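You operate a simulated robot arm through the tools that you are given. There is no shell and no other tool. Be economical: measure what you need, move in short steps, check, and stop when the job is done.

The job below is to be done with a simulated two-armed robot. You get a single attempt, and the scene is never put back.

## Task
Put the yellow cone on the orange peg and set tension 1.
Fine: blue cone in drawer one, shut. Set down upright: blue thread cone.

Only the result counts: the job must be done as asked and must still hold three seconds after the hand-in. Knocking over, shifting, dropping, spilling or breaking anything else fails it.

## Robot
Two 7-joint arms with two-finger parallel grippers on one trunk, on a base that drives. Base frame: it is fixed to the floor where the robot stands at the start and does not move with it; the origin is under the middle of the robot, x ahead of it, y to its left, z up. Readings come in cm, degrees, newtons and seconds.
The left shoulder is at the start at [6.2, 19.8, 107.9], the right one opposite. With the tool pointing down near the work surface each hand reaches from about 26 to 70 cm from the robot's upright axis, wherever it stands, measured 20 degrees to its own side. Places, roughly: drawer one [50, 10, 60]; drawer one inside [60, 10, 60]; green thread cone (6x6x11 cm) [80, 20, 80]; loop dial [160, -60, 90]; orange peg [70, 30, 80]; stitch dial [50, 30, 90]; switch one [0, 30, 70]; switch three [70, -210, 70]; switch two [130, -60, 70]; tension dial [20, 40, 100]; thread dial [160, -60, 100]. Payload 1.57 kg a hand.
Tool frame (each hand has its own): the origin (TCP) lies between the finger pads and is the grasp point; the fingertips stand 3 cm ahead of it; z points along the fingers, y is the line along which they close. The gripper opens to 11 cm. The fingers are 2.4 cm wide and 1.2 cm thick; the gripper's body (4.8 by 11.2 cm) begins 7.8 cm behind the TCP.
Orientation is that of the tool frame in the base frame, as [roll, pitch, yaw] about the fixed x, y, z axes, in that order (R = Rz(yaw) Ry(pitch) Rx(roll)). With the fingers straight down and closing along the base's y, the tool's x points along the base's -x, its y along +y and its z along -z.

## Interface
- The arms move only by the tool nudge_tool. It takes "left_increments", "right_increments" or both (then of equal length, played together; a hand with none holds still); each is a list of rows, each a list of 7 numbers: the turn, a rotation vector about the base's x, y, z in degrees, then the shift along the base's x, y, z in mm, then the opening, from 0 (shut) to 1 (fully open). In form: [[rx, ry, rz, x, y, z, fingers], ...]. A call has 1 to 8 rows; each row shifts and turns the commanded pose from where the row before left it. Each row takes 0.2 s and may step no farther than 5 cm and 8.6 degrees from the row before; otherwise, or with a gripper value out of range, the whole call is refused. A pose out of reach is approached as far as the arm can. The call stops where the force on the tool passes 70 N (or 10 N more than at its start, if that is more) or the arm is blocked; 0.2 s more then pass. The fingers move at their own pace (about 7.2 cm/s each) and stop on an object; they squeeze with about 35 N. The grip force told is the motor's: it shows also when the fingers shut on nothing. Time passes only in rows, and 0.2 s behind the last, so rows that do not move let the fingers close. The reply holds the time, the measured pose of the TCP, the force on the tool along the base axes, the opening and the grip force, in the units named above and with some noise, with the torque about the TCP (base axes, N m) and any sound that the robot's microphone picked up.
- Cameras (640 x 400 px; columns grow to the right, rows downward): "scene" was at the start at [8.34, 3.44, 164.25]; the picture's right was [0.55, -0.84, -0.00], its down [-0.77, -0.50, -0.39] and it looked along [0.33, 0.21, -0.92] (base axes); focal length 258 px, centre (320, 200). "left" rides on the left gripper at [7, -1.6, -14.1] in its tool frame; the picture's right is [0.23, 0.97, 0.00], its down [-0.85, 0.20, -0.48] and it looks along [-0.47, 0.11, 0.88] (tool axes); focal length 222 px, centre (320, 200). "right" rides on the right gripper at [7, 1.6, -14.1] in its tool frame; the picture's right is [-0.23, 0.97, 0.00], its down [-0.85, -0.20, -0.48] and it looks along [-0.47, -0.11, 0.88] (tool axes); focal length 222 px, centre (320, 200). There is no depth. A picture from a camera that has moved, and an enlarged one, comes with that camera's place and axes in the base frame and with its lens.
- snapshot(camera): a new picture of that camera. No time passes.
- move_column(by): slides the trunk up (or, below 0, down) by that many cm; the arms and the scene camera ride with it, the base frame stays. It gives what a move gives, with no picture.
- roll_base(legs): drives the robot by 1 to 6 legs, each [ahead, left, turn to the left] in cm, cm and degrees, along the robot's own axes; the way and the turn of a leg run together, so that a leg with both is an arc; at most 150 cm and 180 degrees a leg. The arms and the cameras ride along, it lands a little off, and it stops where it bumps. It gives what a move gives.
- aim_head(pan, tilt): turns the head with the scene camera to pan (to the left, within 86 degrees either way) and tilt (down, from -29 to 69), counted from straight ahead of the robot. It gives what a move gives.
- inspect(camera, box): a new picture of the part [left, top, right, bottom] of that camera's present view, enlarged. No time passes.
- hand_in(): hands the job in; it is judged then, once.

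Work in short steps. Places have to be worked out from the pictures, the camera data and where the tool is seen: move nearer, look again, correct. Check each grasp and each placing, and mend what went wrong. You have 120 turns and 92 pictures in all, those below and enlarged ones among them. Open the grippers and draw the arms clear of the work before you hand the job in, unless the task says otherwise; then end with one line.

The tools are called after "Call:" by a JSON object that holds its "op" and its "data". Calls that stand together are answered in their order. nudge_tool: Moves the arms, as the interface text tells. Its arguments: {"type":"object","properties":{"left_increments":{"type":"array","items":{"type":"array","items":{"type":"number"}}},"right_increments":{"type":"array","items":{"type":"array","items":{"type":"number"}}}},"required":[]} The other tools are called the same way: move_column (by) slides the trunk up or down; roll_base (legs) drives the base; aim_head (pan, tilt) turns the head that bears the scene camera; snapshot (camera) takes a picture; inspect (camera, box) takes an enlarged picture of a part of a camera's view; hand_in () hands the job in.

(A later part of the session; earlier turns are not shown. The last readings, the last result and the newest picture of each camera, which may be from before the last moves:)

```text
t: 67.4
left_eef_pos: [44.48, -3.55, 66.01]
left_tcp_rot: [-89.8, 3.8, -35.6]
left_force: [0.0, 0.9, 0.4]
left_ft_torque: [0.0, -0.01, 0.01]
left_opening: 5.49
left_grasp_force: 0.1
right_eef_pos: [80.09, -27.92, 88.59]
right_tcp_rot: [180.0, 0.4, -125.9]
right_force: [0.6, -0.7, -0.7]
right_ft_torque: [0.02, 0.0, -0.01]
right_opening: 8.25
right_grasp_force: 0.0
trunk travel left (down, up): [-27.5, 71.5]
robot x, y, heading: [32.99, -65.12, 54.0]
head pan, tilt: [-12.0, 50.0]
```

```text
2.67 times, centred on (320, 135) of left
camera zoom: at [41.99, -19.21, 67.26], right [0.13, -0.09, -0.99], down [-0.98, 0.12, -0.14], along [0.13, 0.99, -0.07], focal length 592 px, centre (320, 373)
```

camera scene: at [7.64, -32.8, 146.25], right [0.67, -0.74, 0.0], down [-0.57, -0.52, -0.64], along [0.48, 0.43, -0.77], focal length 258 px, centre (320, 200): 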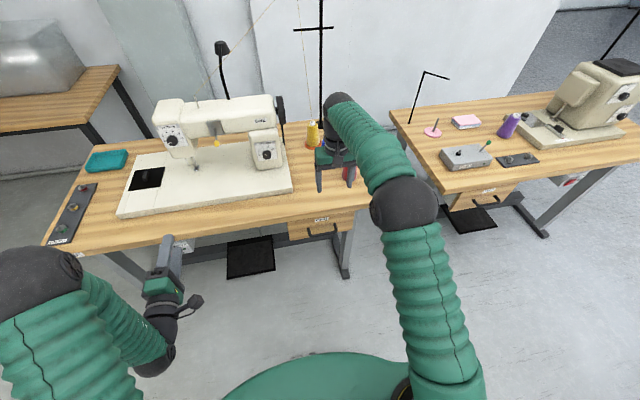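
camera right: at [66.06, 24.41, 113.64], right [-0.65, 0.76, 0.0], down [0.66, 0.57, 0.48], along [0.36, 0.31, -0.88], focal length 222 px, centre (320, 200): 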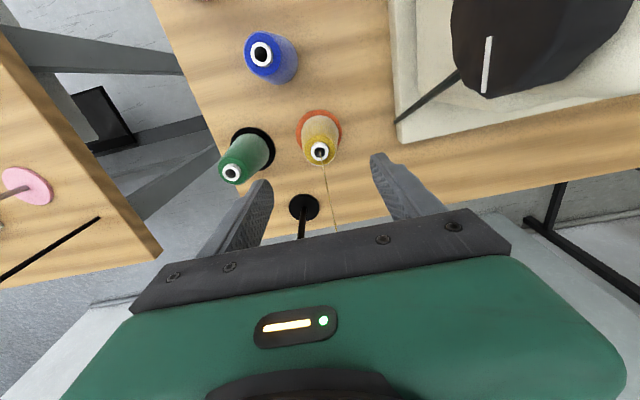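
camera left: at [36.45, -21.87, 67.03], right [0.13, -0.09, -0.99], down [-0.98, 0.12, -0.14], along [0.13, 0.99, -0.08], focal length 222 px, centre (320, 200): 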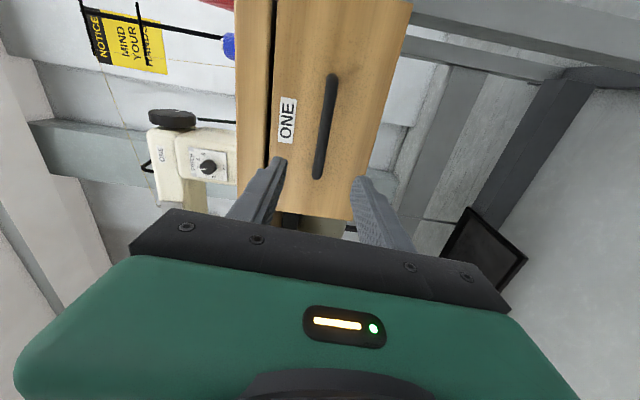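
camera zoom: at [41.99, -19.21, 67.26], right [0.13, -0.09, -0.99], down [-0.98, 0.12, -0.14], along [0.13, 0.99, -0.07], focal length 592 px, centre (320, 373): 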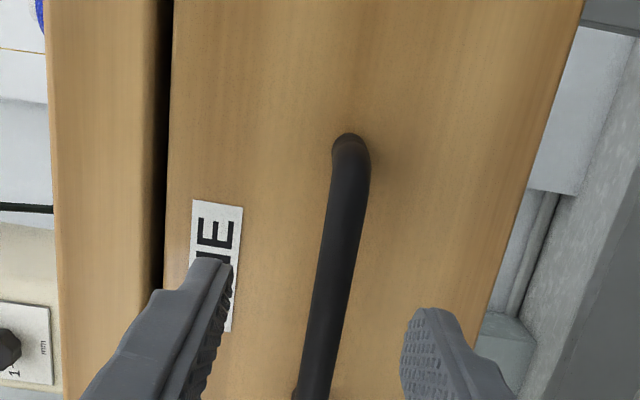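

The bar lies between the jaws and is centred. I'll advance 3.5 cm and close on it.

Call:
{"op": "nudge_tool", "data": {"left_increments": [[0, 0, 0, 11.8, 16.2, 0, 0.5], [0, 0, 0, 8.8, 12.1, 0, 0.5], [0, 0, 0, 0, 0, 0, 0.5], [0, 0, 0, 0, 0, 0, 0.25], [0, 0, 0, 0, 0, 0, 0.0], [0, 0, 0, 0, 0, 0, 0.0], [0, 0, 0, 0, 0, 0, 0.0]]}}

Call:
{"op": "snapshot", "data": {"camera": "left"}}

```text
t: 69.0
left_eef_pos: [46.47, -0.71, 65.89]
left_tcp_rot: [-90.3, 3.7, -35.7]
left_force: [0.3, -4.0, -16.6]
left_ft_torque: [-0.55, -0.54, 0.36]
left_opening: 1.32
left_grasp_force: 30.0
right_eef_pos: [80.1, -27.77, 88.43]
right_tcp_rot: [-180.0, 0.3, -125.9]
right_force: [0.3, 0.4, -0.2]
right_ft_torque: [0.04, 0.0, 0.01]
right_opening: 8.25
right_grasp_force: 0.1
trunk travel left (down, up): [-27.5, 71.5]
robot x, y, heading: [32.66, -64.92, 54.0]
head pan, tilt: [-12.0, 50.0]
```

```text
28 pictures are left
camera left: at [44.0, -16.38, 67.09], right [0.13, -0.1, -0.99], down [-0.98, 0.12, -0.14], along [0.13, 0.99, -0.08], focal length 222 px, centre (320, 200)
```

left: 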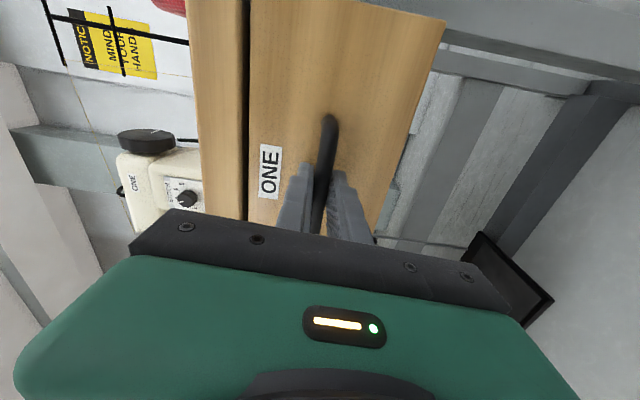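

Handle gripped (1.3 cm bar). I'll ease the height and pull 3 cm with the arm to see that the drawer comes.

Call:
{"op": "nudge_tool", "data": {"left_increments": [[0, 0, 0, 0, 0, -1.5, 0], [0, 0, 0, -5.9, -8.1, 0, 0], [0, 0, 0, -5.9, -8.1, 0, 0], [0, 0, 0, -5.9, -8.1, 0, 0], [0, 0, 0, -5.9, -8.1, 0, 0], [0, 0, 0, 0, 0, 0, 0]]}}

```text
t: 70.4
left_eef_pos: [44.12, -3.98, 65.9]
left_tcp_rot: [-89.8, 3.8, -35.8]
left_force: [1.0, 0.6, -10.4]
left_ft_torque: [-0.5, -0.58, 0.23]
left_opening: 1.28
left_grasp_force: 30.1
right_eef_pos: [80.16, -27.92, 88.54]
right_tcp_rot: [-179.9, 0.3, -125.9]
right_force: [-0.6, -0.9, -0.1]
right_ft_torque: [0.0, 0.0, -0.01]
right_opening: 8.26
right_grasp_force: 0.1
trunk travel left (down, up): [-27.5, 71.5]
robot x, y, heading: [32.94, -64.72, 54.0]
head pan, tilt: [-12.0, 50.0]
```

It slides easily. I'll pull 8 cm more with the arm and 4 cm with the base.

Call:
{"op": "nudge_tool", "data": {"left_increments": [[0, 0, 0, -8.8, -12.1, 0, 0], [0, 0, 0, -8.8, -12.1, 0, 0], [0, 0, 0, -8.8, -12.1, 0, 0], [0, 0, 0, -8.8, -12.1, 0, 0], [0, 0, 0, -8.8, -12.1, 0, 0], [0, 0, 0, 0, 0, 0, 0]]}}

Call:
{"op": "roll_base", "data": {"legs": [[-5, 0, 0]]}}

Call:
{"op": "snapshot", "data": {"camera": "scene"}}

```text
t: 71.8
left_eef_pos: [40.48, -8.93, 65.76]
left_tcp_rot: [-88.4, 4.1, -35.9]
left_force: [13.9, -7.4, 51.3]
left_ft_torque: [-0.22, -0.67, -0.43]
left_opening: 1.32
left_grasp_force: 29.5
left hand out of reach, approached as far as the arm can: row 4, 5
right_eef_pos: [80.29, -28.48, 88.99]
right_tcp_rot: [179.8, 0.6, -125.9]
right_force: [-0.2, 0.2, -0.2]
right_ft_torque: [-0.01, -0.03, 0.01]
right_opening: 8.23
right_grasp_force: 0.1
trunk travel left (down, up): [-27.5, 71.5]
robot x, y, heading: [32.83, -64.86, 54.0]
head pan, tilt: [-12.0, 50.0]
```

```text
t: 72.7
left_eef_pos: [37.55, -12.99, 65.8]
left_tcp_rot: [-88.6, 4.0, -35.9]
left_force: [17.7, -13.7, 55.1]
left_ft_torque: [-0.16, -0.62, 0.19]
left_opening: 1.32
left_grasp_force: 30.2
right_eef_pos: [77.27, -32.65, 89.0]
right_tcp_rot: [179.8, 0.7, -126.0]
right_force: [0.6, -0.1, -0.6]
right_ft_torque: [0.01, -0.03, 0.0]
right_opening: 8.25
right_grasp_force: 0.1
trunk travel left (down, up): [-27.5, 71.5]
robot x, y, heading: [30.01, -68.97, 54.1]
head pan, tilt: [-12.0, 50.0]
```

```text
27 pictures are left
camera scene: at [38.03, -62.1, 126.35], right [0.67, -0.74, -0.01], down [-0.57, -0.51, -0.65], along [0.47, 0.44, -0.76], focal length 258 px, centre (320, 200)
```

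scene: 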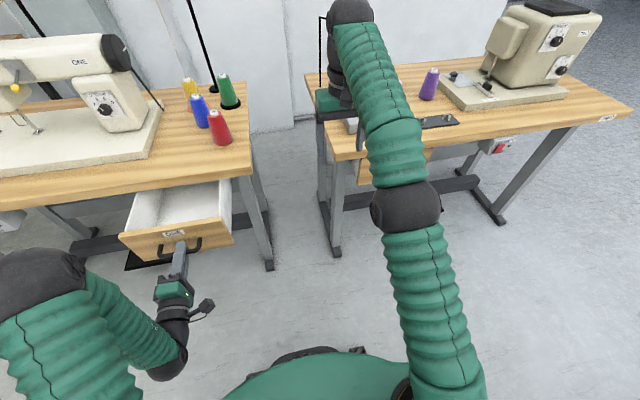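

The drawer is open about 15 cm and empty inside. I'll release the handle and back the hand off.

Call:
{"op": "nudge_tool", "data": {"left_increments": [[0, 0, 0, 0, 0, 4, 0], [0, 0, 0, 0, 0, 0, 0.25], [0, 0, 0, 0, 0, 0, 0.5], [0, 0, 0, 0, 0, 0, 0.5]]}}

Call:
{"op": "inspect", "data": {"camera": "scene", "box": [110, 160, 270, 320]}}

```text
t: 73.7
left_eef_pos: [37.41, -12.48, 65.59]
left_tcp_rot: [-88.8, 3.6, -35.9]
left_force: [0.4, 0.5, -0.2]
left_ft_torque: [-0.01, 0.02, -0.03]
left_opening: 5.51
left_grasp_force: 0.1
right_eef_pos: [77.05, -31.88, 88.69]
right_tcp_rot: [-179.9, 0.5, -125.9]
right_force: [1.6, 0.1, -0.7]
right_ft_torque: [0.0, 0.0, -0.01]
right_opening: 8.26
right_grasp_force: 0.0
trunk travel left (down, up): [-27.5, 71.5]
robot x, y, heading: [29.97, -68.48, 53.9]
head pan, tilt: [-12.0, 50.0]
```

```text
2.50 times, centred on (190, 240) of scene
camera zoom: at [37.78, -60.85, 126.24], right [0.67, -0.74, 0.0], down [-0.57, -0.51, -0.64], along [0.48, 0.43, -0.77], focal length 645 px, centre (645, 100)
```

zoom: 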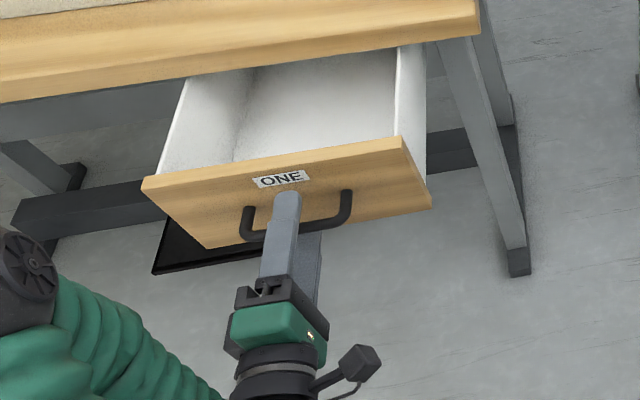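

The drawer is open with an empty white interior. I'll back the base to free the left hand, raise the trunk so everything is clear, then drive to where the right hand reaches both the blue cone and the drawer.

Call:
{"op": "roll_base", "data": {"legs": [[-12, 0, 0]]}}

Call:
{"op": "move_column", "data": {"by": 55}}

Call:
{"op": "roll_base", "data": {"legs": [[0, 36, 0], [30, 0, 0]]}}

Call:
{"op": "aim_head", "data": {"pan": -8, "tilt": 60}}

Call:
{"op": "snapshot", "data": {"camera": "scene"}}

```text
t: 74.9
left_eef_pos: [30.33, -22.32, 65.78]
left_tcp_rot: [-88.5, 3.6, -36.0]
left_force: [-0.4, -0.9, -0.3]
left_ft_torque: [-0.04, 0.01, 0.01]
left_opening: 5.49
left_grasp_force: 0.0
right_eef_pos: [70.03, -41.73, 88.82]
right_tcp_rot: [-179.8, 0.4, -125.9]
right_force: [0.4, -1.2, 1.3]
right_ft_torque: [0.04, -0.02, 0.02]
right_opening: 8.24
right_grasp_force: 0.1
trunk travel left (down, up): [-27.5, 71.5]
robot x, y, heading: [22.99, -78.89, 54.0]
head pan, tilt: [-12.0, 50.0]
```

```text
refused: 55 is not a number from -40 to 40
```

```text
t: 78.8
left_eef_pos: [19.28, 22.6, 65.73]
left_tcp_rot: [-88.8, 3.6, -36.1]
left_force: [0.3, -1.2, 0.7]
left_ft_torque: [0.02, -0.04, 0.01]
left_opening: 5.53
left_grasp_force: 0.1
right_eef_pos: [58.99, 3.29, 88.85]
right_tcp_rot: [-179.8, 0.4, -126.0]
right_force: [0.0, -0.2, 0.2]
right_ft_torque: [-0.01, 0.03, 0.01]
right_opening: 8.25
right_grasp_force: 0.0
trunk travel left (down, up): [-27.5, 71.5]
robot x, y, heading: [11.81, -33.9, 54.0]
head pan, tilt: [-12.0, 50.0]
```

```text
t: 79.6
left_eef_pos: [19.12, 22.4, 65.77]
left_tcp_rot: [-88.6, 3.5, -36.0]
left_force: [0.4, -0.6, 0.7]
left_ft_torque: [0.04, -0.02, -0.01]
left_opening: 5.49
left_grasp_force: 0.2
right_eef_pos: [58.96, 3.06, 89.09]
right_tcp_rot: [-179.8, 0.5, -126.0]
right_force: [-0.1, 0.2, 0.3]
right_ft_torque: [0.0, 0.04, 0.02]
right_opening: 8.22
right_grasp_force: 0.1
trunk travel left (down, up): [-27.5, 71.5]
robot x, y, heading: [11.99, -33.76, 54.1]
head pan, tilt: [-8.0, 60.0]
```

```text
25 pictures are left
camera scene: at [18.53, -26.12, 125.0], right [0.72, -0.69, 0.0], down [-0.6, -0.62, -0.5], along [0.35, 0.36, -0.87], focal length 258 px, centre (320, 200)
```

scene: 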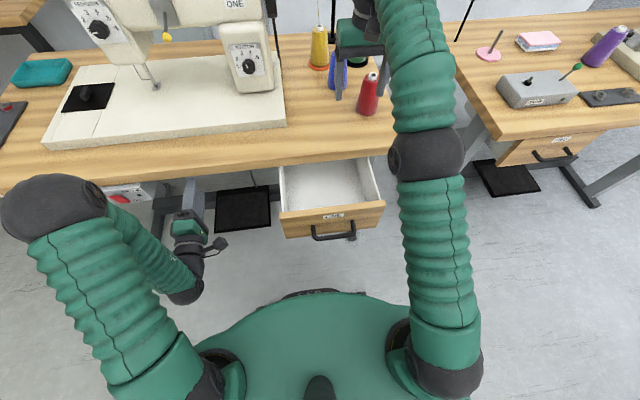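

The trunk move was refused (40 cm limit), so the base drove with low hands. Nothing was touched and no forces showed. The left fingertips are just under the table edge, so I'll back off first, then raise the trunk.

Call:
{"op": "roll_base", "data": {"legs": [[-14, 0, 0]]}}

Call:
{"op": "move_column", "data": {"by": 40}}

```text
t: 80.9
left_eef_pos: [10.8, 11.1, 65.89]
left_tcp_rot: [-88.5, 3.7, -35.9]
left_force: [-0.2, -0.4, -0.6]
left_ft_torque: [-0.02, 0.03, 0.0]
left_opening: 5.49
left_grasp_force: 0.0
right_eef_pos: [50.47, -8.29, 89.04]
right_tcp_rot: [-179.8, 0.7, -126.0]
right_force: [1.7, 0.1, 0.6]
right_ft_torque: [-0.02, 0.01, 0.03]
right_opening: 8.24
right_grasp_force: 0.0
trunk travel left (down, up): [-27.5, 71.5]
robot x, y, heading: [3.39, -45.39, 54.1]
head pan, tilt: [-8.0, 60.0]
```

```text
t: 84.7
left_eef_pos: [10.8, 11.13, 105.91]
left_tcp_rot: [-88.6, 3.5, -35.9]
left_force: [0.0, 0.1, 0.2]
left_ft_torque: [-0.01, -0.01, 0.0]
left_opening: 5.5
left_grasp_force: 0.0
right_eef_pos: [50.56, -8.19, 129.12]
right_tcp_rot: [-179.8, 0.6, -125.9]
right_force: [-0.5, 0.7, -0.1]
right_ft_torque: [0.02, 0.01, 0.0]
right_opening: 8.25
right_grasp_force: 0.0
trunk travel left (down, up): [-67.5, 31.5]
robot x, y, heading: [2.98, -45.07, 54.1]
head pan, tilt: [-8.0, 60.0]
```

Call:
{"op": "move_column", "data": {"by": 14}}

Call:
{"op": "roll_base", "data": {"legs": [[24.5, 0, 0]]}}

Call:
{"op": "snapshot", "data": {"camera": "scene"}}

Call:
{"op": "snapshot", "data": {"camera": "right"}}

```text
t: 86.4
left_eef_pos: [10.78, 11.15, 119.91]
left_tcp_rot: [-88.4, 3.6, -35.9]
left_force: [-0.3, -0.1, -0.4]
left_ft_torque: [0.0, 0.02, 0.01]
left_opening: 5.5
left_grasp_force: 0.0
right_eef_pos: [50.53, -8.2, 143.16]
right_tcp_rot: [-179.8, 0.6, -125.9]
right_force: [-0.7, -0.4, 1.1]
right_ft_torque: [0.01, 0.01, 0.02]
right_opening: 8.24
right_grasp_force: 0.0
trunk travel left (down, up): [-81.5, 17.5]
robot x, y, heading: [3.42, -44.99, 54.0]
head pan, tilt: [-8.0, 60.0]
```

```text
t: 88.2
left_eef_pos: [25.11, 30.85, 120.18]
left_tcp_rot: [-88.2, 3.6, -35.9]
left_force: [0.6, 0.6, 0.2]
left_ft_torque: [0.0, 0.01, 0.03]
left_opening: 5.5
left_grasp_force: 0.1
right_eef_pos: [64.85, 11.57, 143.36]
right_tcp_rot: [-179.7, 0.9, -125.9]
right_force: [-0.4, 0.9, 0.5]
right_ft_torque: [-0.01, -0.01, -0.01]
right_opening: 8.24
right_grasp_force: 0.0
trunk travel left (down, up): [-81.5, 17.5]
robot x, y, heading: [17.59, -25.24, 54.0]
head pan, tilt: [-8.0, 60.0]
```

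```text
24 pictures are left
camera scene: at [24.4, -17.83, 179.04], right [0.72, -0.69, 0.0], down [-0.6, -0.62, -0.5], along [0.35, 0.36, -0.87], focal length 258 px, centre (320, 200)
```

scene: 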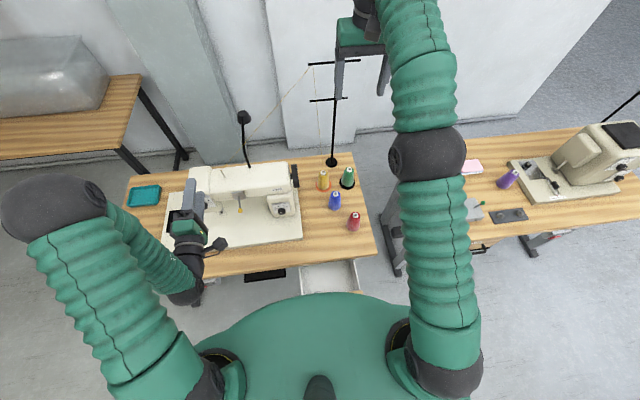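

```text
23 pictures are left
camera right: at [59.11, 6.64, 157.46], right [-0.66, 0.76, 0.0], down [0.66, 0.57, 0.49], along [0.37, 0.32, -0.87], focal length 222 px, centre (320, 200)
```

right: 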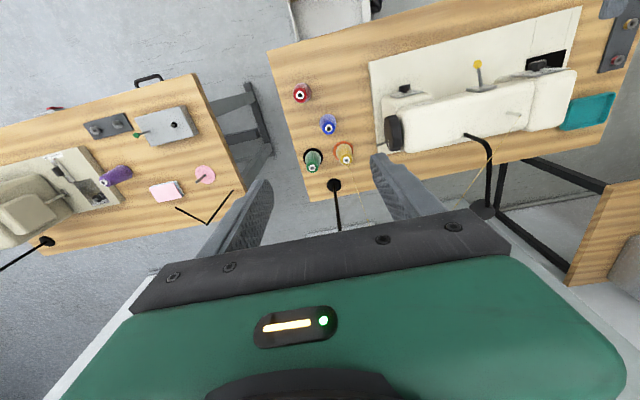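

All cones stand and the drawer is still open. I'll move the right hand above the blue cone at (68.2, 17.9) and descend part way.

Call:
{"op": "nudge_tool", "data": {"right_increments": [[0, 0, 0, 16.7, 31.6, 0, 0.75], [0, 0, 0, 16.7, 31.6, 0, 0.75], [0, 0, 0, 0, 0, -48, 0.75], [0, 0, 0, 0, 0, -48, 0.75], [0, 0, 0, 0, 0, -48, 0.75], [0, 0, 0, 0, 0, -48, 0.75], [0, 0, 0, 0, 0, -48, 0.75], [0, 0, 0, 0, 0, -48, 0.75]]}}

Call:
{"op": "nudge_tool", "data": {"right_increments": [[0, 0, 0, 0, 0, -48, 0.75], [0, 0, 0, 0, 0, -48, 0.75], [0, 0, 0, 0, 0, -48, 0.75], [0, 0, 0, 0, 0, 0, 0.75]]}}

Call:
{"op": "snapshot", "data": {"camera": "right"}}

```text
t: 90.0
left_eef_pos: [25.36, 31.1, 119.81]
left_tcp_rot: [-88.5, 3.6, -35.8]
left_force: [0.0, -0.4, -0.3]
left_ft_torque: [0.01, 0.02, 0.02]
left_opening: 5.51
left_grasp_force: 0.1
right_eef_pos: [65.09, 11.65, 114.07]
right_tcp_rot: [-180.0, 0.8, -126.0]
right_force: [0.4, 0.6, 0.5]
right_ft_torque: [0.04, 0.02, -0.01]
right_opening: 8.23
right_grasp_force: 0.0
right hand out of reach, approached as far as the arm can: row 1, 2
trunk travel left (down, up): [-81.5, 17.5]
robot x, y, heading: [18.14, -25.11, 54.1]
head pan, tilt: [-8.0, 60.0]
```

```text
t: 91.0
left_eef_pos: [25.16, 31.04, 119.95]
left_tcp_rot: [-88.4, 3.6, -35.9]
left_force: [-0.1, 0.1, -0.2]
left_ft_torque: [0.02, 0.02, 0.02]
left_opening: 5.5
left_grasp_force: 0.1
right_eef_pos: [64.95, 11.72, 99.86]
right_tcp_rot: [-179.8, 0.9, -126.0]
right_force: [-0.8, -0.7, 0.2]
right_ft_torque: [0.01, -0.02, -0.02]
right_opening: 8.26
right_grasp_force: 0.1
trunk travel left (down, up): [-81.5, 17.5]
robot x, y, heading: [17.81, -25.04, 54.2]
head pan, tilt: [-8.0, 60.0]
```

```text
22 pictures are left
camera right: at [59.29, 6.88, 114.04], right [-0.66, 0.76, 0.0], down [0.66, 0.57, 0.49], along [0.37, 0.32, -0.87], focal length 222 px, centre (320, 200)
```

right: 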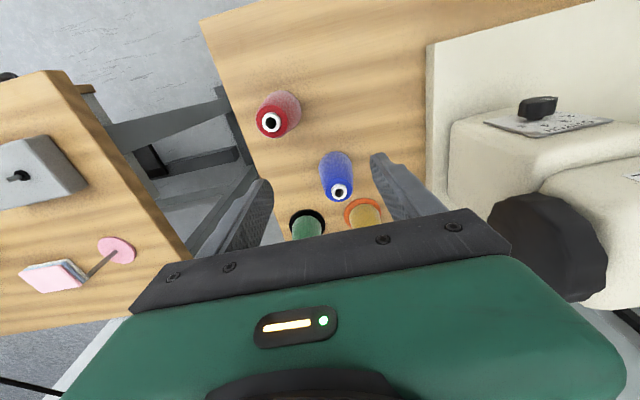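

The lateral move was skipped while out of reach at height. At this height I'll do it now: (+3.25, +6.2) cm.

Call:
{"op": "nudge_tool", "data": {"right_increments": [[-0.73, 0.53, 0, 16.3, 31, 0, 0.75], [0, 0, 0, 16.3, 31, 0, 0.75], [0, 0, 0, 0, 0, -33, 0.75], [0, 0, 0, 0, 0, 0, 0.75]]}}

Call:
{"op": "snapshot", "data": {"camera": "right"}}

```text
t: 92.0
left_eef_pos: [25.12, 31.23, 119.95]
left_tcp_rot: [-88.3, 3.5, -35.9]
left_force: [0.2, -0.2, 0.7]
left_ft_torque: [-0.03, 0.03, 0.01]
left_opening: 5.48
left_grasp_force: 0.1
right_eef_pos: [68.11, 17.8, 96.42]
right_tcp_rot: [-179.7, -0.1, -125.9]
right_force: [0.1, -0.4, 0.0]
right_ft_torque: [-0.03, -0.01, 0.03]
right_opening: 8.22
right_grasp_force: 0.1
trunk travel left (down, up): [-81.5, 17.5]
robot x, y, heading: [18.23, -24.91, 54.2]
head pan, tilt: [-8.0, 60.0]
```

```text
21 pictures are left
camera right: at [62.67, 13.28, 110.81], right [-0.66, 0.76, 0.0], down [0.66, 0.58, 0.48], along [0.36, 0.31, -0.88], focal length 222 px, centre (320, 200)
```

right: 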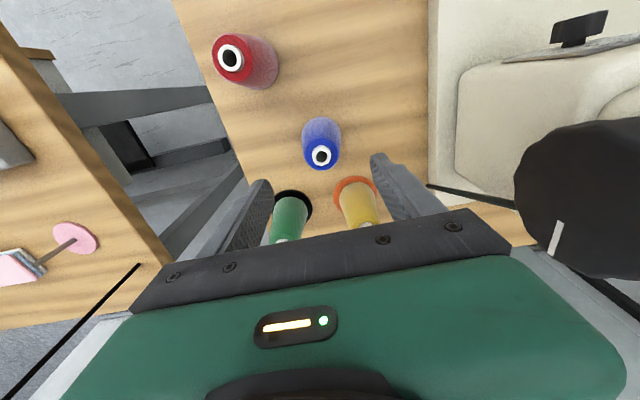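

The blue top is exactly at its aligned pixel. I'll descend to z≈82.3 and grip.

Call:
{"op": "nudge_tool", "data": {"right_increments": [[0, 0, 0, 0, 0, -45, 0.75], [0, 0, 0, 0, 0, -45, 0.75], [0, 0, 0, 0, 0, -45, 0.75], [0, 0, 0, 0, 0, -6, 0.75], [0, 0, 0, 0, 0, 0, 0.4], [0, 0, 0, 0, 0, 0, 0.1], [0, 0, 0, 0, 0, 0, 0.0], [0, 0, 0, 0, 0, 0, 0.0]]}}

Call:
{"op": "nudge_tool", "data": {"right_increments": [[0, 0, 0, 0, 0, 20, 0], [0, 0, 0, 0, 0, 40, 0], [0, 0, 0, 0, 0, 40, 0], [0, 0, 0, 0, 0, 40, 0], [0, 0, 0, 0, 0, 0, 0]]}}

Call:
{"op": "snapshot", "data": {"camera": "right"}}

```text
t: 93.8
left_eef_pos: [25.18, 31.05, 120.0]
left_tcp_rot: [-88.3, 3.6, -35.9]
left_force: [-0.4, 0.4, -1.0]
left_ft_torque: [-0.01, 0.03, 0.0]
left_opening: 5.49
left_grasp_force: 0.0
right_eef_pos: [67.75, 17.16, 82.69]
right_tcp_rot: [-179.8, -0.2, -125.9]
right_force: [-0.8, -0.7, -0.2]
right_ft_torque: [0.07, 0.07, 0.04]
right_opening: 5.09
right_grasp_force: 35.8
right hand out of reach, approached as far as the arm can: row 3
trunk travel left (down, up): [-81.5, 17.5]
robot x, y, heading: [18.14, -25.18, 53.9]
head pan, tilt: [-8.0, 60.0]
```

```text
t: 95.0
left_eef_pos: [25.32, 31.12, 119.92]
left_tcp_rot: [-88.4, 3.5, -35.9]
left_force: [0.3, -0.4, 0.1]
left_ft_torque: [0.02, 0.0, -0.04]
left_opening: 5.52
left_grasp_force: 0.0
right_eef_pos: [67.88, 17.11, 96.89]
right_tcp_rot: [-179.8, -0.2, -125.8]
right_force: [-0.2, 0.2, -1.2]
right_ft_torque: [0.0, 0.03, 0.03]
right_opening: 5.08
right_grasp_force: 35.1
trunk travel left (down, up): [-81.5, 17.5]
robot x, y, heading: [17.82, -25.03, 54.2]
head pan, tilt: [-8.0, 60.0]
```

```text
20 pictures are left
camera right: at [62.42, 12.36, 111.17], right [-0.66, 0.76, 0.0], down [0.66, 0.58, 0.48], along [0.36, 0.31, -0.88], focal length 222 px, centre (320, 200)
```

right: 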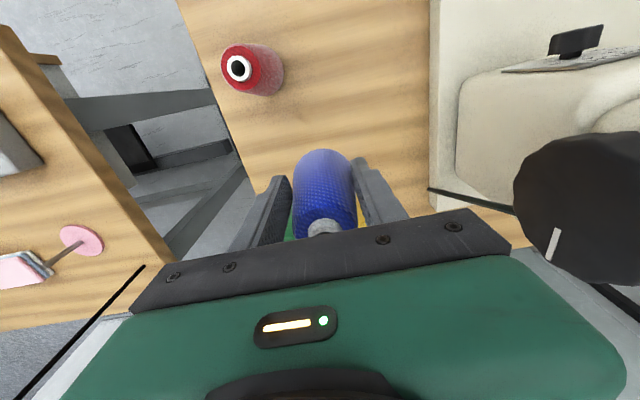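

Blue is held (5.1 cm, 35 N) and lifted 14 cm. I'll carry it over the open drawer at about (43.3, -3.5), staying high, and look.

Call:
{"op": "nudge_tool", "data": {"right_increments": [[0, 0, 0, -35.1, -29.4, 3, 0], [0, 0, 0, -35.1, -29.4, 3, 0], [0, 0, 0, -35.1, -29.4, 3, 0], [0, 0, 0, -35.1, -29.4, 3, 0], [0, 0, 0, -35.1, -29.4, 3, 0], [0, 0, 0, -35.1, -29.4, 0, 0], [0, 0, 0, -35.1, -29.4, 0, 0], [0, 0, 0, 0, 0, 0, 0]]}}

Call:
{"op": "snapshot", "data": {"camera": "right"}}

Call:
{"op": "snapshot", "data": {"camera": "scene"}}

```text
t: 96.8
left_eef_pos: [25.27, 31.16, 119.86]
left_tcp_rot: [-88.4, 3.6, -35.9]
left_force: [-0.5, 0.5, -0.9]
left_ft_torque: [-0.01, 0.0, -0.02]
left_opening: 5.5
left_grasp_force: 0.1
right_eef_pos: [43.16, -3.35, 98.81]
right_tcp_rot: [-179.7, -0.2, -125.9]
right_force: [0.5, 0.1, -1.4]
right_ft_torque: [0.0, -0.01, -0.01]
right_opening: 5.07
right_grasp_force: 34.4
trunk travel left (down, up): [-81.5, 17.5]
robot x, y, heading: [17.97, -25.15, 54.1]
head pan, tilt: [-8.0, 60.0]
```

```text
19 pictures are left
camera right: at [37.64, -7.98, 112.97], right [-0.66, 0.76, 0.0], down [0.66, 0.58, 0.48], along [0.36, 0.31, -0.88], focal length 222 px, centre (320, 200)
```

right: 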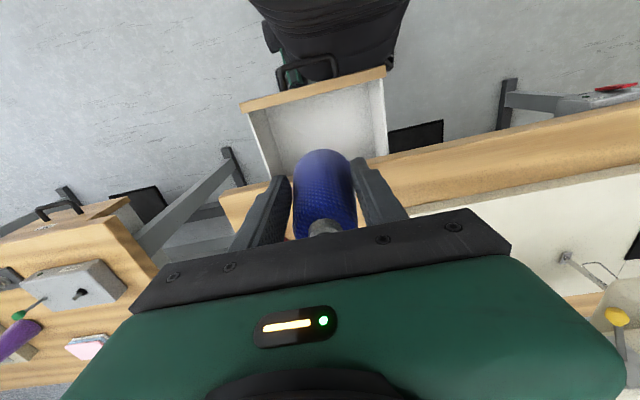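

```text
18 pictures are left
camera scene: at [24.7, -17.27, 179.0], right [0.72, -0.69, 0.0], down [-0.6, -0.62, -0.5], along [0.35, 0.36, -0.87], focal length 258 px, centre (320, 200)
```

scene: 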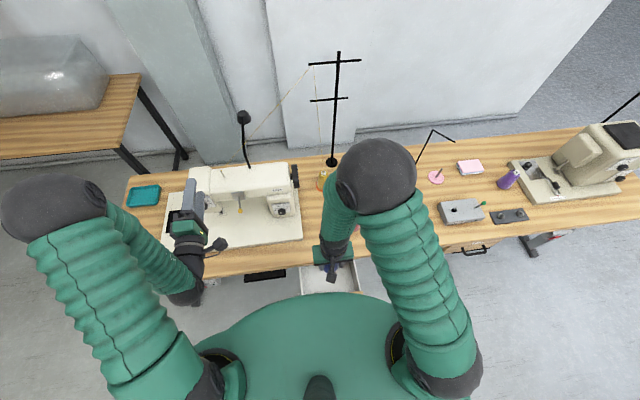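

The cone is centred over the opening: front panel at D≈17.7, table edge at D≈30.3, cone at D≈23.5. I'll descend into the drawer to z≈72 and check.

Call:
{"op": "nudge_tool", "data": {"right_increments": [[0, 0, 0, 0, 0, -45, 0], [0, 0, 0, 0, 0, -45, 0], [0, 0, 0, 0, 0, -45, 0], [0, 0, 0, 0, 0, -45, 0], [0, 0, 0, 0, 0, -45, 0], [0, 0, 0, 0, 0, -30, 0], [0, 0, 0, 0, 0, 0, 0]]}}

Call:
{"op": "snapshot", "data": {"camera": "right"}}

Call:
{"op": "inspect", "data": {"camera": "scene", "box": [240, 120, 480, 300]}}

```text
t: 98.4
left_eef_pos: [25.15, 31.2, 119.94]
left_tcp_rot: [-88.4, 3.7, -35.9]
left_force: [0.6, 0.0, -1.0]
left_ft_torque: [0.03, 0.03, 0.02]
left_opening: 5.49
left_grasp_force: 0.0
right_eef_pos: [43.15, -3.44, 73.03]
right_tcp_rot: [-179.8, -0.1, -125.9]
right_force: [0.2, -0.2, -0.8]
right_ft_torque: [-0.03, 0.0, -0.01]
right_opening: 5.06
right_grasp_force: 35.2
trunk travel left (down, up): [-81.5, 17.5]
robot x, y, heading: [18.37, -25.48, 54.2]
head pan, tilt: [-8.0, 60.0]
```

```text
17 pictures are left
camera right: at [37.66, -8.09, 87.3], right [-0.66, 0.76, 0.0], down [0.66, 0.58, 0.48], along [0.36, 0.31, -0.88], focal length 222 px, centre (320, 200)
```

right: 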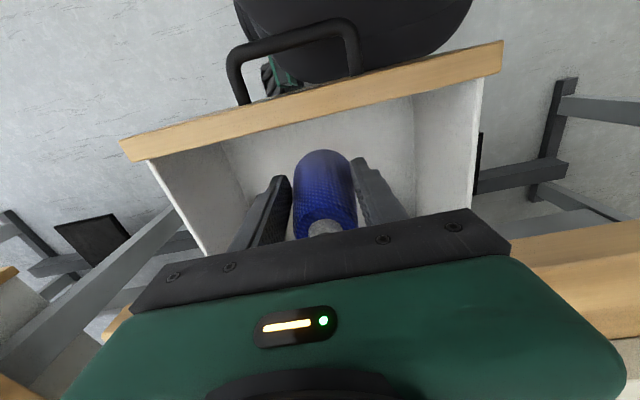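

```text
2.22 times, centred on (360, 210) of scene
camera zoom: at [24.73, -17.29, 179.0], right [0.72, -0.69, 0.0], down [-0.6, -0.62, -0.5], along [0.35, 0.36, -0.87], focal length 573 px, centre (231, 178)
```

zoom: 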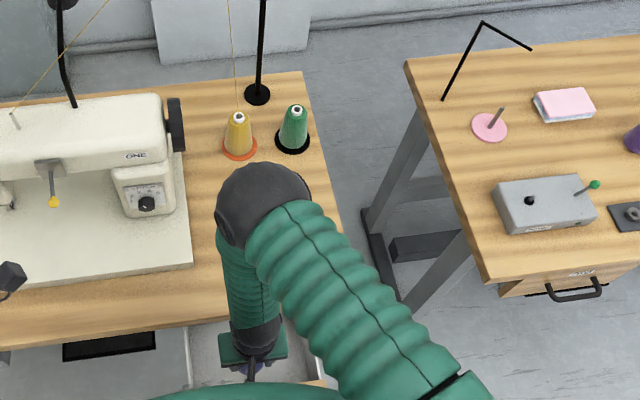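

Cone is inside the drawer, clear of walls, and the elbow is well above the table. I'll lower toward the floor in steps while watching force.

Call:
{"op": "nudge_tool", "data": {"right_increments": [[0, 0, 0, 0, 0, -15, 0], [0, 0, 0, 0, 0, -10, 0], [0, 0, 0, 0, 0, -5, 0], [0, 0, 0, 0, 0, -5, 0], [0, 0, 0, 0, 0, 0, 0]]}}

```text
t: 99.6
left_eef_pos: [25.09, 31.09, 119.93]
left_tcp_rot: [-88.5, 3.6, -35.9]
left_force: [-0.4, 0.5, -0.4]
left_ft_torque: [-0.01, 0.03, -0.03]
left_opening: 5.5
left_grasp_force: 0.2
right_eef_pos: [43.1, -3.55, 69.42]
right_tcp_rot: [-179.8, -0.3, -125.9]
right_force: [-0.2, -0.1, -1.0]
right_ft_torque: [-0.02, 0.01, 0.04]
right_opening: 5.07
right_grasp_force: 35.1
trunk travel left (down, up): [-81.5, 17.5]
robot x, y, heading: [17.95, -25.5, 54.2]
head pan, tilt: [-8.0, 60.0]
```

Call:
{"op": "nudge_tool", "data": {"right_increments": [[0, 0, 0, 0, 0, -4, 0], [0, 0, 0, 0, 0, -4, 0], [0, 0, 0, 0, 0, -4, 0], [0, 0, 0, 0, 0, 0, 0]]}}

```text
t: 100.6
left_eef_pos: [25.12, 31.13, 119.87]
left_tcp_rot: [-88.4, 3.7, -36.0]
left_force: [-0.5, -0.4, -0.1]
left_ft_torque: [0.02, 0.04, 0.02]
left_opening: 5.5
left_grasp_force: 0.0
right_eef_pos: [43.11, -3.43, 68.27]
right_tcp_rot: [-179.8, -0.2, -125.9]
right_force: [-0.4, 0.0, -1.9]
right_ft_torque: [-0.03, 0.02, 0.0]
right_opening: 5.07
right_grasp_force: 35.0
trunk travel left (down, up): [-81.5, 17.5]
robot x, y, heading: [18.12, -25.18, 54.0]
head pan, tilt: [-8.0, 60.0]
```

Call:
{"op": "nudge_tool", "data": {"right_increments": [[0, 0, 0, 0, 0, -3, 0], [0, 0, 0, 0, 0, -3, 0], [0, 0, 0, 0, 0, -3, 0], [0, 0, 0, 0, 0, 0, 0]]}}

```text
t: 101.6
left_eef_pos: [25.19, 31.16, 120.04]
left_tcp_rot: [-88.4, 3.6, -35.9]
left_force: [0.2, 0.0, -0.5]
left_ft_torque: [0.04, -0.01, -0.01]
left_opening: 5.5
left_grasp_force: 0.0
right_eef_pos: [43.1, -3.44, 67.51]
right_tcp_rot: [-179.9, -0.3, -125.9]
right_force: [-0.3, 0.3, -1.7]
right_ft_torque: [-0.04, 0.01, -0.02]
right_opening: 5.06
right_grasp_force: 35.1
trunk travel left (down, up): [-81.5, 17.5]
robot x, y, heading: [18.0, -25.08, 54.0]
head pan, tilt: [-8.0, 60.0]
```

Call:
{"op": "nudge_tool", "data": {"right_increments": [[0, 0, 0, 0, 0, -3, 0], [0, 0, 0, 0, 0, -3, 0], [0, 0, 0, 0, 0, 0, 0]]}}

```text
t: 102.4
left_eef_pos: [25.01, 30.63, 120.26]
left_tcp_rot: [-88.2, 3.7, -35.9]
left_force: [0.9, -0.2, -0.2]
left_ft_torque: [-0.03, -0.03, -0.01]
left_opening: 5.47
left_grasp_force: 0.1
right_eef_pos: [43.0, -3.5, 67.16]
right_tcp_rot: [-179.9, 0.3, -125.8]
right_force: [7.1, -4.0, 64.6]
right_ft_torque: [0.38, -0.85, 0.07]
right_opening: 5.07
right_grasp_force: 35.1
trunk travel left (down, up): [-81.5, 17.5]
robot x, y, heading: [18.18, -25.16, 54.1]
head pan, tilt: [-8.0, 60.0]
```

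The drawer floor is 15.5 cm below the table top, so the cone's top sits about 4.5 cm under it and should clear the underside. I'll ease the load, open and rise.

Call:
{"op": "nudge_tool", "data": {"right_increments": [[0, 0, 0, 0, 0, 4, 0], [0, 0, 0, 0, 0, 0, 0.4], [0, 0, 0, 0, 0, 0, 0.75], [0, 0, 0, 0, 0, 0, 0.75], [0, 0, 0, 0, 0, 30, 0.75], [0, 0, 0, 0, 0, 45, 0.75], [0, 0, 0, 0, 0, 45, 0.75], [0, 0, 0, 0, 0, 45, 0.75]]}}

Call:
{"op": "snapshot", "data": {"camera": "right"}}

```text
t: 104.2
left_eef_pos: [25.19, 31.06, 119.91]
left_tcp_rot: [-88.3, 3.6, -35.9]
left_force: [-0.3, 0.6, -0.2]
left_ft_torque: [0.01, 0.01, -0.01]
left_opening: 5.5
left_grasp_force: 0.0
right_eef_pos: [42.94, -3.67, 83.83]
right_tcp_rot: [-179.9, -0.1, -125.9]
right_force: [0.2, -0.2, -0.4]
right_ft_torque: [-0.03, 0.01, 0.03]
right_opening: 8.26
right_grasp_force: 0.1
trunk travel left (down, up): [-81.5, 17.5]
robot x, y, heading: [18.23, -25.07, 54.1]
head pan, tilt: [-8.0, 60.0]
```

```text
15 pictures are left
camera right: at [37.43, -8.26, 98.03], right [-0.66, 0.76, 0.0], down [0.66, 0.58, 0.48], along [0.36, 0.31, -0.88], focal length 222 px, centre (320, 200)
```

right: 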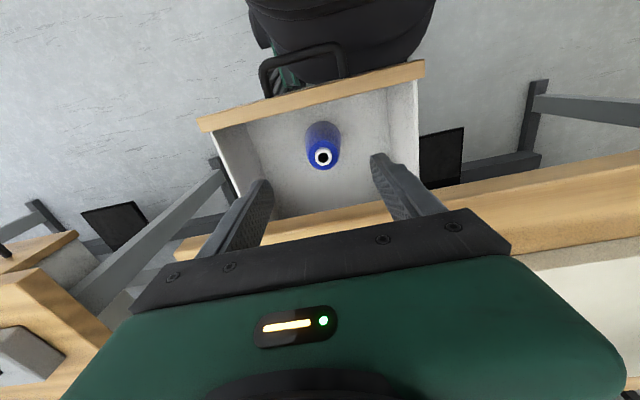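

The blue cone stands upright in the drawer. Now to shut it: raise the right hand, back the base off, lower the trunk, and line the left hand up with the handle again.

Call:
{"op": "nudge_tool", "data": {"right_increments": [[0, 0, 0, 0, 0, 45, 0.75], [0, 0, 0, 0, 0, 45, 0.75], [0, 0, 0, 0, 0, 45, 0.75], [0, 0, 0, 0, 0, 45, 0.75], [0, 0, 0, 10, 14, 45, 0.75], [0, 0, 0, 10, 14, 45, 0.75], [0, 0, 0, 10, 14, 45, 0.75], [0, 0, 0, 0, 0, 0, 0.75]]}}

Call:
{"op": "roll_base", "data": {"legs": [[-40, 0, 0]]}}

Call:
{"op": "move_column", "data": {"by": -40}}

```text
t: 106.0
left_eef_pos: [25.15, 31.05, 120.03]
left_tcp_rot: [-88.4, 3.6, -35.9]
left_force: [0.1, -0.2, 1.5]
left_ft_torque: [0.01, -0.01, -0.04]
left_opening: 5.5
left_grasp_force: 0.0
right_eef_pos: [46.19, 0.99, 115.17]
right_tcp_rot: [-179.8, -0.3, -125.9]
right_force: [-0.5, 0.3, 0.3]
right_ft_torque: [0.0, 0.01, -0.03]
right_opening: 8.25
right_grasp_force: 0.0
trunk travel left (down, up): [-81.5, 17.5]
robot x, y, heading: [17.89, -25.27, 54.1]
head pan, tilt: [-8.0, 60.0]
```

```text
t: 108.5
left_eef_pos: [1.82, -1.12, 119.79]
left_tcp_rot: [-88.6, 3.6, -35.8]
left_force: [0.6, 0.4, 0.6]
left_ft_torque: [0.05, -0.03, -0.02]
left_opening: 5.51
left_grasp_force: 0.0
right_eef_pos: [22.91, -31.1, 115.17]
right_tcp_rot: [-179.8, -0.3, -125.9]
right_force: [-0.7, -0.3, 0.6]
right_ft_torque: [0.0, -0.03, 0.0]
right_opening: 8.25
right_grasp_force: 0.1
trunk travel left (down, up): [-81.5, 17.5]
robot x, y, heading: [-5.29, -57.62, 54.2]
head pan, tilt: [-8.0, 60.0]
```

```text
t: 112.3
left_eef_pos: [1.64, -1.36, 79.94]
left_tcp_rot: [-88.3, 3.6, -35.9]
left_force: [0.9, 0.2, 0.1]
left_ft_torque: [0.0, 0.01, -0.02]
left_opening: 5.49
left_grasp_force: 0.1
right_eef_pos: [22.71, -31.45, 75.17]
right_tcp_rot: [-179.9, -0.1, -125.9]
right_force: [-0.3, -0.1, -0.5]
right_ft_torque: [0.03, 0.01, 0.0]
right_opening: 8.25
right_grasp_force: 0.1
trunk travel left (down, up): [-41.5, 57.5]
robot x, y, heading: [-5.08, -57.42, 54.1]
head pan, tilt: [-8.0, 60.0]
```

Call:
{"op": "move_column", "data": {"by": -14}}

Call:
{"op": "roll_base", "data": {"legs": [[0, -35.7, 0]]}}

Call:
{"op": "snapshot", "data": {"camera": "left"}}

Call:
{"op": "snapshot", "data": {"camera": "scene"}}

```text
t: 114.0
left_eef_pos: [1.66, -1.43, 66.01]
left_tcp_rot: [-88.3, 3.7, -35.8]
left_force: [0.2, 0.8, -0.9]
left_ft_torque: [0.0, -0.01, -0.01]
left_opening: 5.52
left_grasp_force: 0.1
right_eef_pos: [22.72, -31.41, 61.23]
right_tcp_rot: [-179.8, -0.1, -125.9]
right_force: [0.2, -0.1, 0.1]
right_ft_torque: [-0.01, 0.01, -0.04]
right_opening: 8.25
right_grasp_force: 0.1
trunk travel left (down, up): [-27.5, 71.5]
robot x, y, heading: [-5.05, -57.22, 54.1]
head pan, tilt: [-8.0, 60.0]
```

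```text
t: 116.3
left_eef_pos: [29.9, -21.71, 65.97]
left_tcp_rot: [-88.3, 3.4, -35.6]
left_force: [0.1, 0.1, -0.1]
left_ft_torque: [0.03, -0.01, 0.03]
left_opening: 5.52
left_grasp_force: 0.1
right_eef_pos: [51.09, -51.76, 61.12]
right_tcp_rot: [-179.8, 0.0, -125.6]
right_force: [-0.1, -1.0, -0.1]
right_ft_torque: [-0.04, -0.01, 0.03]
right_opening: 8.25
right_grasp_force: 0.1
trunk travel left (down, up): [-27.5, 71.5]
robot x, y, heading: [23.34, -77.82, 54.6]
head pan, tilt: [-8.0, 60.0]
```

```text
14 pictures are left
camera left: at [27.33, -37.49, 66.75], right [0.15, -0.07, -0.99], down [-0.98, 0.12, -0.16], along [0.13, 0.99, -0.05], focal length 222 px, centre (320, 200)
```

left: 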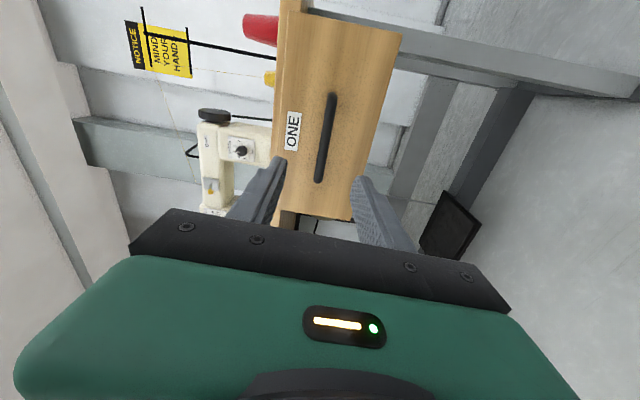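

```text
13 pictures are left
camera scene: at [29.51, -70.09, 125.0], right [0.72, -0.69, 0.0], down [-0.6, -0.63, -0.5], along [0.35, 0.36, -0.87], focal length 258 px, centre (320, 200)
```

scene: 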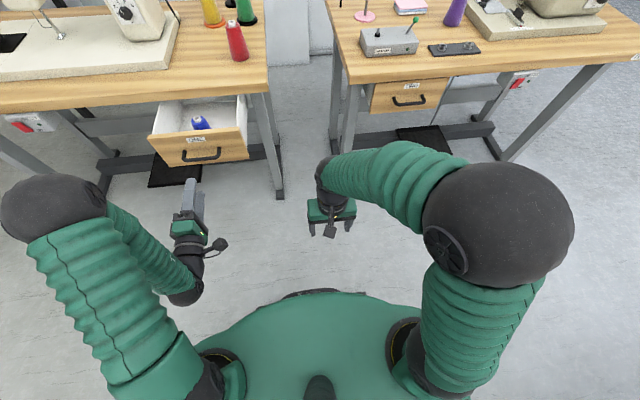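

The cone stands in the drawer, and the handle is about 12.5 cm ahead, 1 cm right and slightly low. I'll drive forward 8 cm and nudge the hand.

Call:
{"op": "roll_base", "data": {"legs": [[8, 0, -0.5]]}}

Call:
{"op": "nudge_tool", "data": {"left_increments": [[0, 0, 0, 8.1, -5.9, -4, 0.5], [0, 0, 0, 0, 0, 0, 0.5]]}}

Call:
{"op": "inspect", "data": {"camera": "left", "box": [200, 60, 440, 210]}}

```text
t: 117.3
left_eef_pos: [35.31, -15.34, 65.9]
left_tcp_rot: [-88.4, 3.6, -36.0]
left_force: [-0.6, -0.3, 0.5]
left_ft_torque: [0.02, -0.03, -0.03]
left_opening: 5.51
left_grasp_force: 0.1
right_eef_pos: [56.18, -45.62, 61.16]
right_tcp_rot: [-179.8, -0.1, -126.1]
right_force: [-0.6, 0.1, 0.7]
right_ft_torque: [-0.02, 0.0, -0.03]
right_opening: 8.26
right_grasp_force: 0.1
trunk travel left (down, up): [-27.5, 71.5]
robot x, y, heading: [28.01, -71.24, 53.9]
head pan, tilt: [-8.0, 60.0]
```

```text
t: 117.9
left_eef_pos: [36.23, -15.55, 65.45]
left_tcp_rot: [-88.0, 3.5, -36.2]
left_force: [-0.7, -1.4, 0.1]
left_ft_torque: [-0.01, -0.02, 0.01]
left_opening: 5.5
left_grasp_force: 0.1
left hand out of reach, approached as far as the arm can: row 1
right_eef_pos: [56.1, -45.7, 61.26]
right_tcp_rot: [-179.9, 0.0, -126.1]
right_force: [0.2, 0.3, 1.2]
right_ft_torque: [-0.02, 0.0, 0.03]
right_opening: 8.24
right_grasp_force: 0.1
trunk travel left (down, up): [-27.5, 71.5]
robot x, y, heading: [27.93, -71.1, 53.8]
head pan, tilt: [-8.0, 60.0]
```

```text
2.67 times, centred on (320, 135) of left
camera zoom: at [33.5, -31.19, 66.11], right [0.15, -0.07, -0.99], down [-0.98, 0.13, -0.16], along [0.14, 0.99, -0.05], focal length 592 px, centre (320, 373)
```

zoom: 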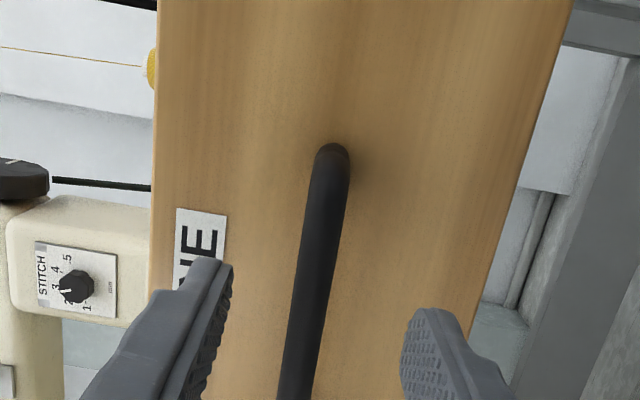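

The bar is between the jaws. I'll advance 3.5 cm, raise 3 mm and close.

Call:
{"op": "nudge_tool", "data": {"left_increments": [[0, 0, 0, 11.8, 16.2, 3, 0.5], [0, 0, 0, 8.8, 12.1, 0, 0.5], [0, 0, 0, 0, 0, 0, 0.5], [0, 0, 0, 0, 0, 0, 0.25], [0, 0, 0, 0, 0, 0, 0.0], [0, 0, 0, 0, 0, 0, 0.0], [0, 0, 0, 0, 0, 0, 0.0]]}}

Call:
{"op": "snapshot", "data": {"camera": "scene"}}

```text
t: 119.5
left_eef_pos: [38.2, -12.71, 65.87]
left_tcp_rot: [-88.1, 3.6, -36.0]
left_force: [0.1, 2.0, 8.9]
left_ft_torque: [-0.45, -0.64, -0.12]
left_opening: 1.3
left_grasp_force: 29.1
right_eef_pos: [56.06, -45.57, 61.27]
right_tcp_rot: [-180.0, -0.1, -126.1]
right_force: [0.4, 0.3, 0.8]
right_ft_torque: [-0.02, -0.02, -0.01]
right_opening: 8.24
right_grasp_force: 0.1
trunk travel left (down, up): [-27.5, 71.5]
robot x, y, heading: [27.97, -71.27, 53.8]
head pan, tilt: [-8.0, 60.0]
```

```text
11 pictures are left
camera scene: at [34.57, -63.87, 125.02], right [0.72, -0.7, 0.0], down [-0.6, -0.62, -0.5], along [0.35, 0.36, -0.87], focal length 258 px, centre (320, 200)
```

scene: 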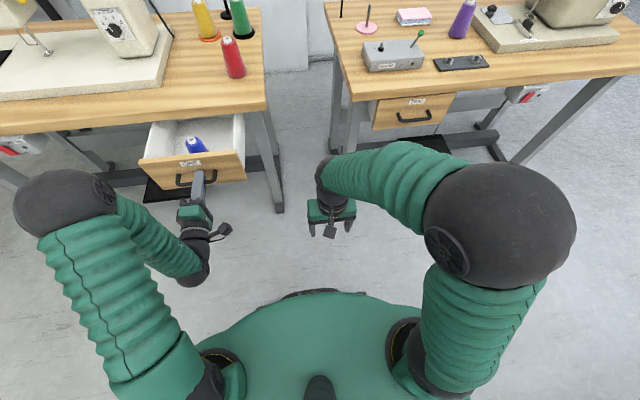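

Handle gripped. I'll push gently in small steps, first 5 cm, then check that the cone's top will pass under the table edge.

Call:
{"op": "nudge_tool", "data": {"left_increments": [[0, 0, 0, 1.8, 2.4, 0, 0], [0, 0, 0, 3.5, 4.9, 0, 0], [0, 0, 0, 4.7, 6.5, 0, 0], [0, 0, 0, 4.7, 6.5, 0, 0], [0, 0, 0, 4.7, 6.5, 0, 0], [0, 0, 0, 4.7, 6.5, 0, 0], [0, 0, 0, 3.5, 4.9, 0, 0], [0, 0, 0, 1.8, 2.4, 0, 0]]}}

Call:
{"op": "inspect", "data": {"camera": "scene", "box": [130, 90, 260, 200]}}

```text
t: 121.3
left_eef_pos: [41.17, -8.75, 65.82]
left_tcp_rot: [-88.1, 3.7, -36.1]
left_force: [-0.7, -0.8, 17.8]
left_ft_torque: [-0.44, -0.64, 0.41]
left_opening: 1.34
left_grasp_force: 30.0
right_eef_pos: [56.09, -45.67, 61.35]
right_tcp_rot: [-179.9, 0.2, -126.2]
right_force: [-0.6, -0.5, 0.6]
right_ft_torque: [-0.01, -0.02, -0.02]
right_opening: 8.26
right_grasp_force: 0.1
trunk travel left (down, up): [-27.5, 71.5]
robot x, y, heading: [27.91, -71.28, 53.8]
head pan, tilt: [-8.0, 60.0]
```

```text
3.64 times, centred on (195, 145) of scene
camera zoom: at [34.52, -64.1, 125.04], right [0.72, -0.7, 0.0], down [-0.6, -0.62, -0.5], along [0.35, 0.36, -0.87], focal length 938 px, centre (774, 400)
```

zoom: 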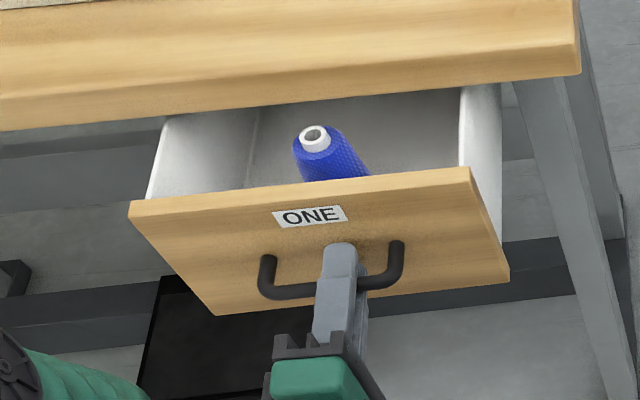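

Geometry puts the cone's top at about z 70.9, against the table underside and panel top at about 72.2–72.7. It clears, so I'll continue pushing gently.

Call:
{"op": "nudge_tool", "data": {"left_increments": [[0, 0, 0, 1.8, 2.4, 0, 0], [0, 0, 0, 3.5, 4.9, 0, 0], [0, 0, 0, 4.7, 6.5, 0, 0], [0, 0, 0, 4.7, 6.5, 0, 0], [0, 0, 0, 4.7, 6.5, 0, 0], [0, 0, 0, 4.7, 6.5, 0, 0], [0, 0, 0, 3.5, 4.9, 0, 0], [0, 0, 0, 1.8, 2.4, 0, 0]]}}

Call:
{"op": "inspect", "data": {"camera": "scene", "box": [130, 80, 260, 190]}}

```text
t: 123.1
left_eef_pos: [44.08, -4.64, 65.9]
left_tcp_rot: [-88.1, 3.7, -36.1]
left_force: [1.1, -2.9, 15.5]
left_ft_torque: [-0.38, -0.62, -0.53]
left_opening: 1.28
left_grasp_force: 29.7
right_eef_pos: [56.11, -45.74, 61.37]
right_tcp_rot: [-179.9, 0.1, -126.2]
right_force: [-0.1, 0.0, -0.7]
right_ft_torque: [-0.02, 0.01, 0.03]
right_opening: 8.26
right_grasp_force: 0.1
trunk travel left (down, up): [-27.5, 71.5]
robot x, y, heading: [28.44, -71.24, 54.0]
head pan, tilt: [-8.0, 60.0]
```

```text
3.64 times, centred on (195, 135) of scene
camera zoom: at [34.59, -64.11, 125.03], right [0.72, -0.7, 0.0], down [-0.6, -0.62, -0.5], along [0.35, 0.36, -0.87], focal length 938 px, centre (774, 436)
```

zoom: 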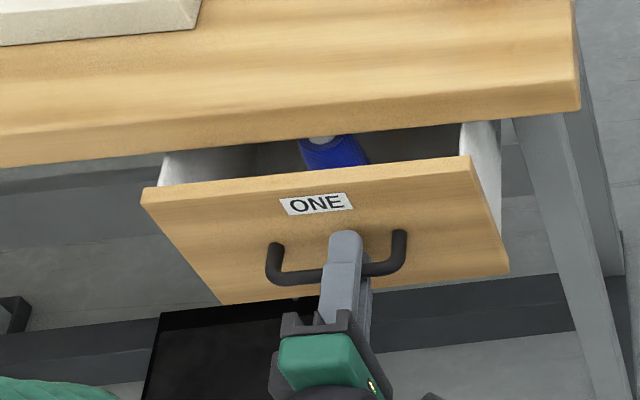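

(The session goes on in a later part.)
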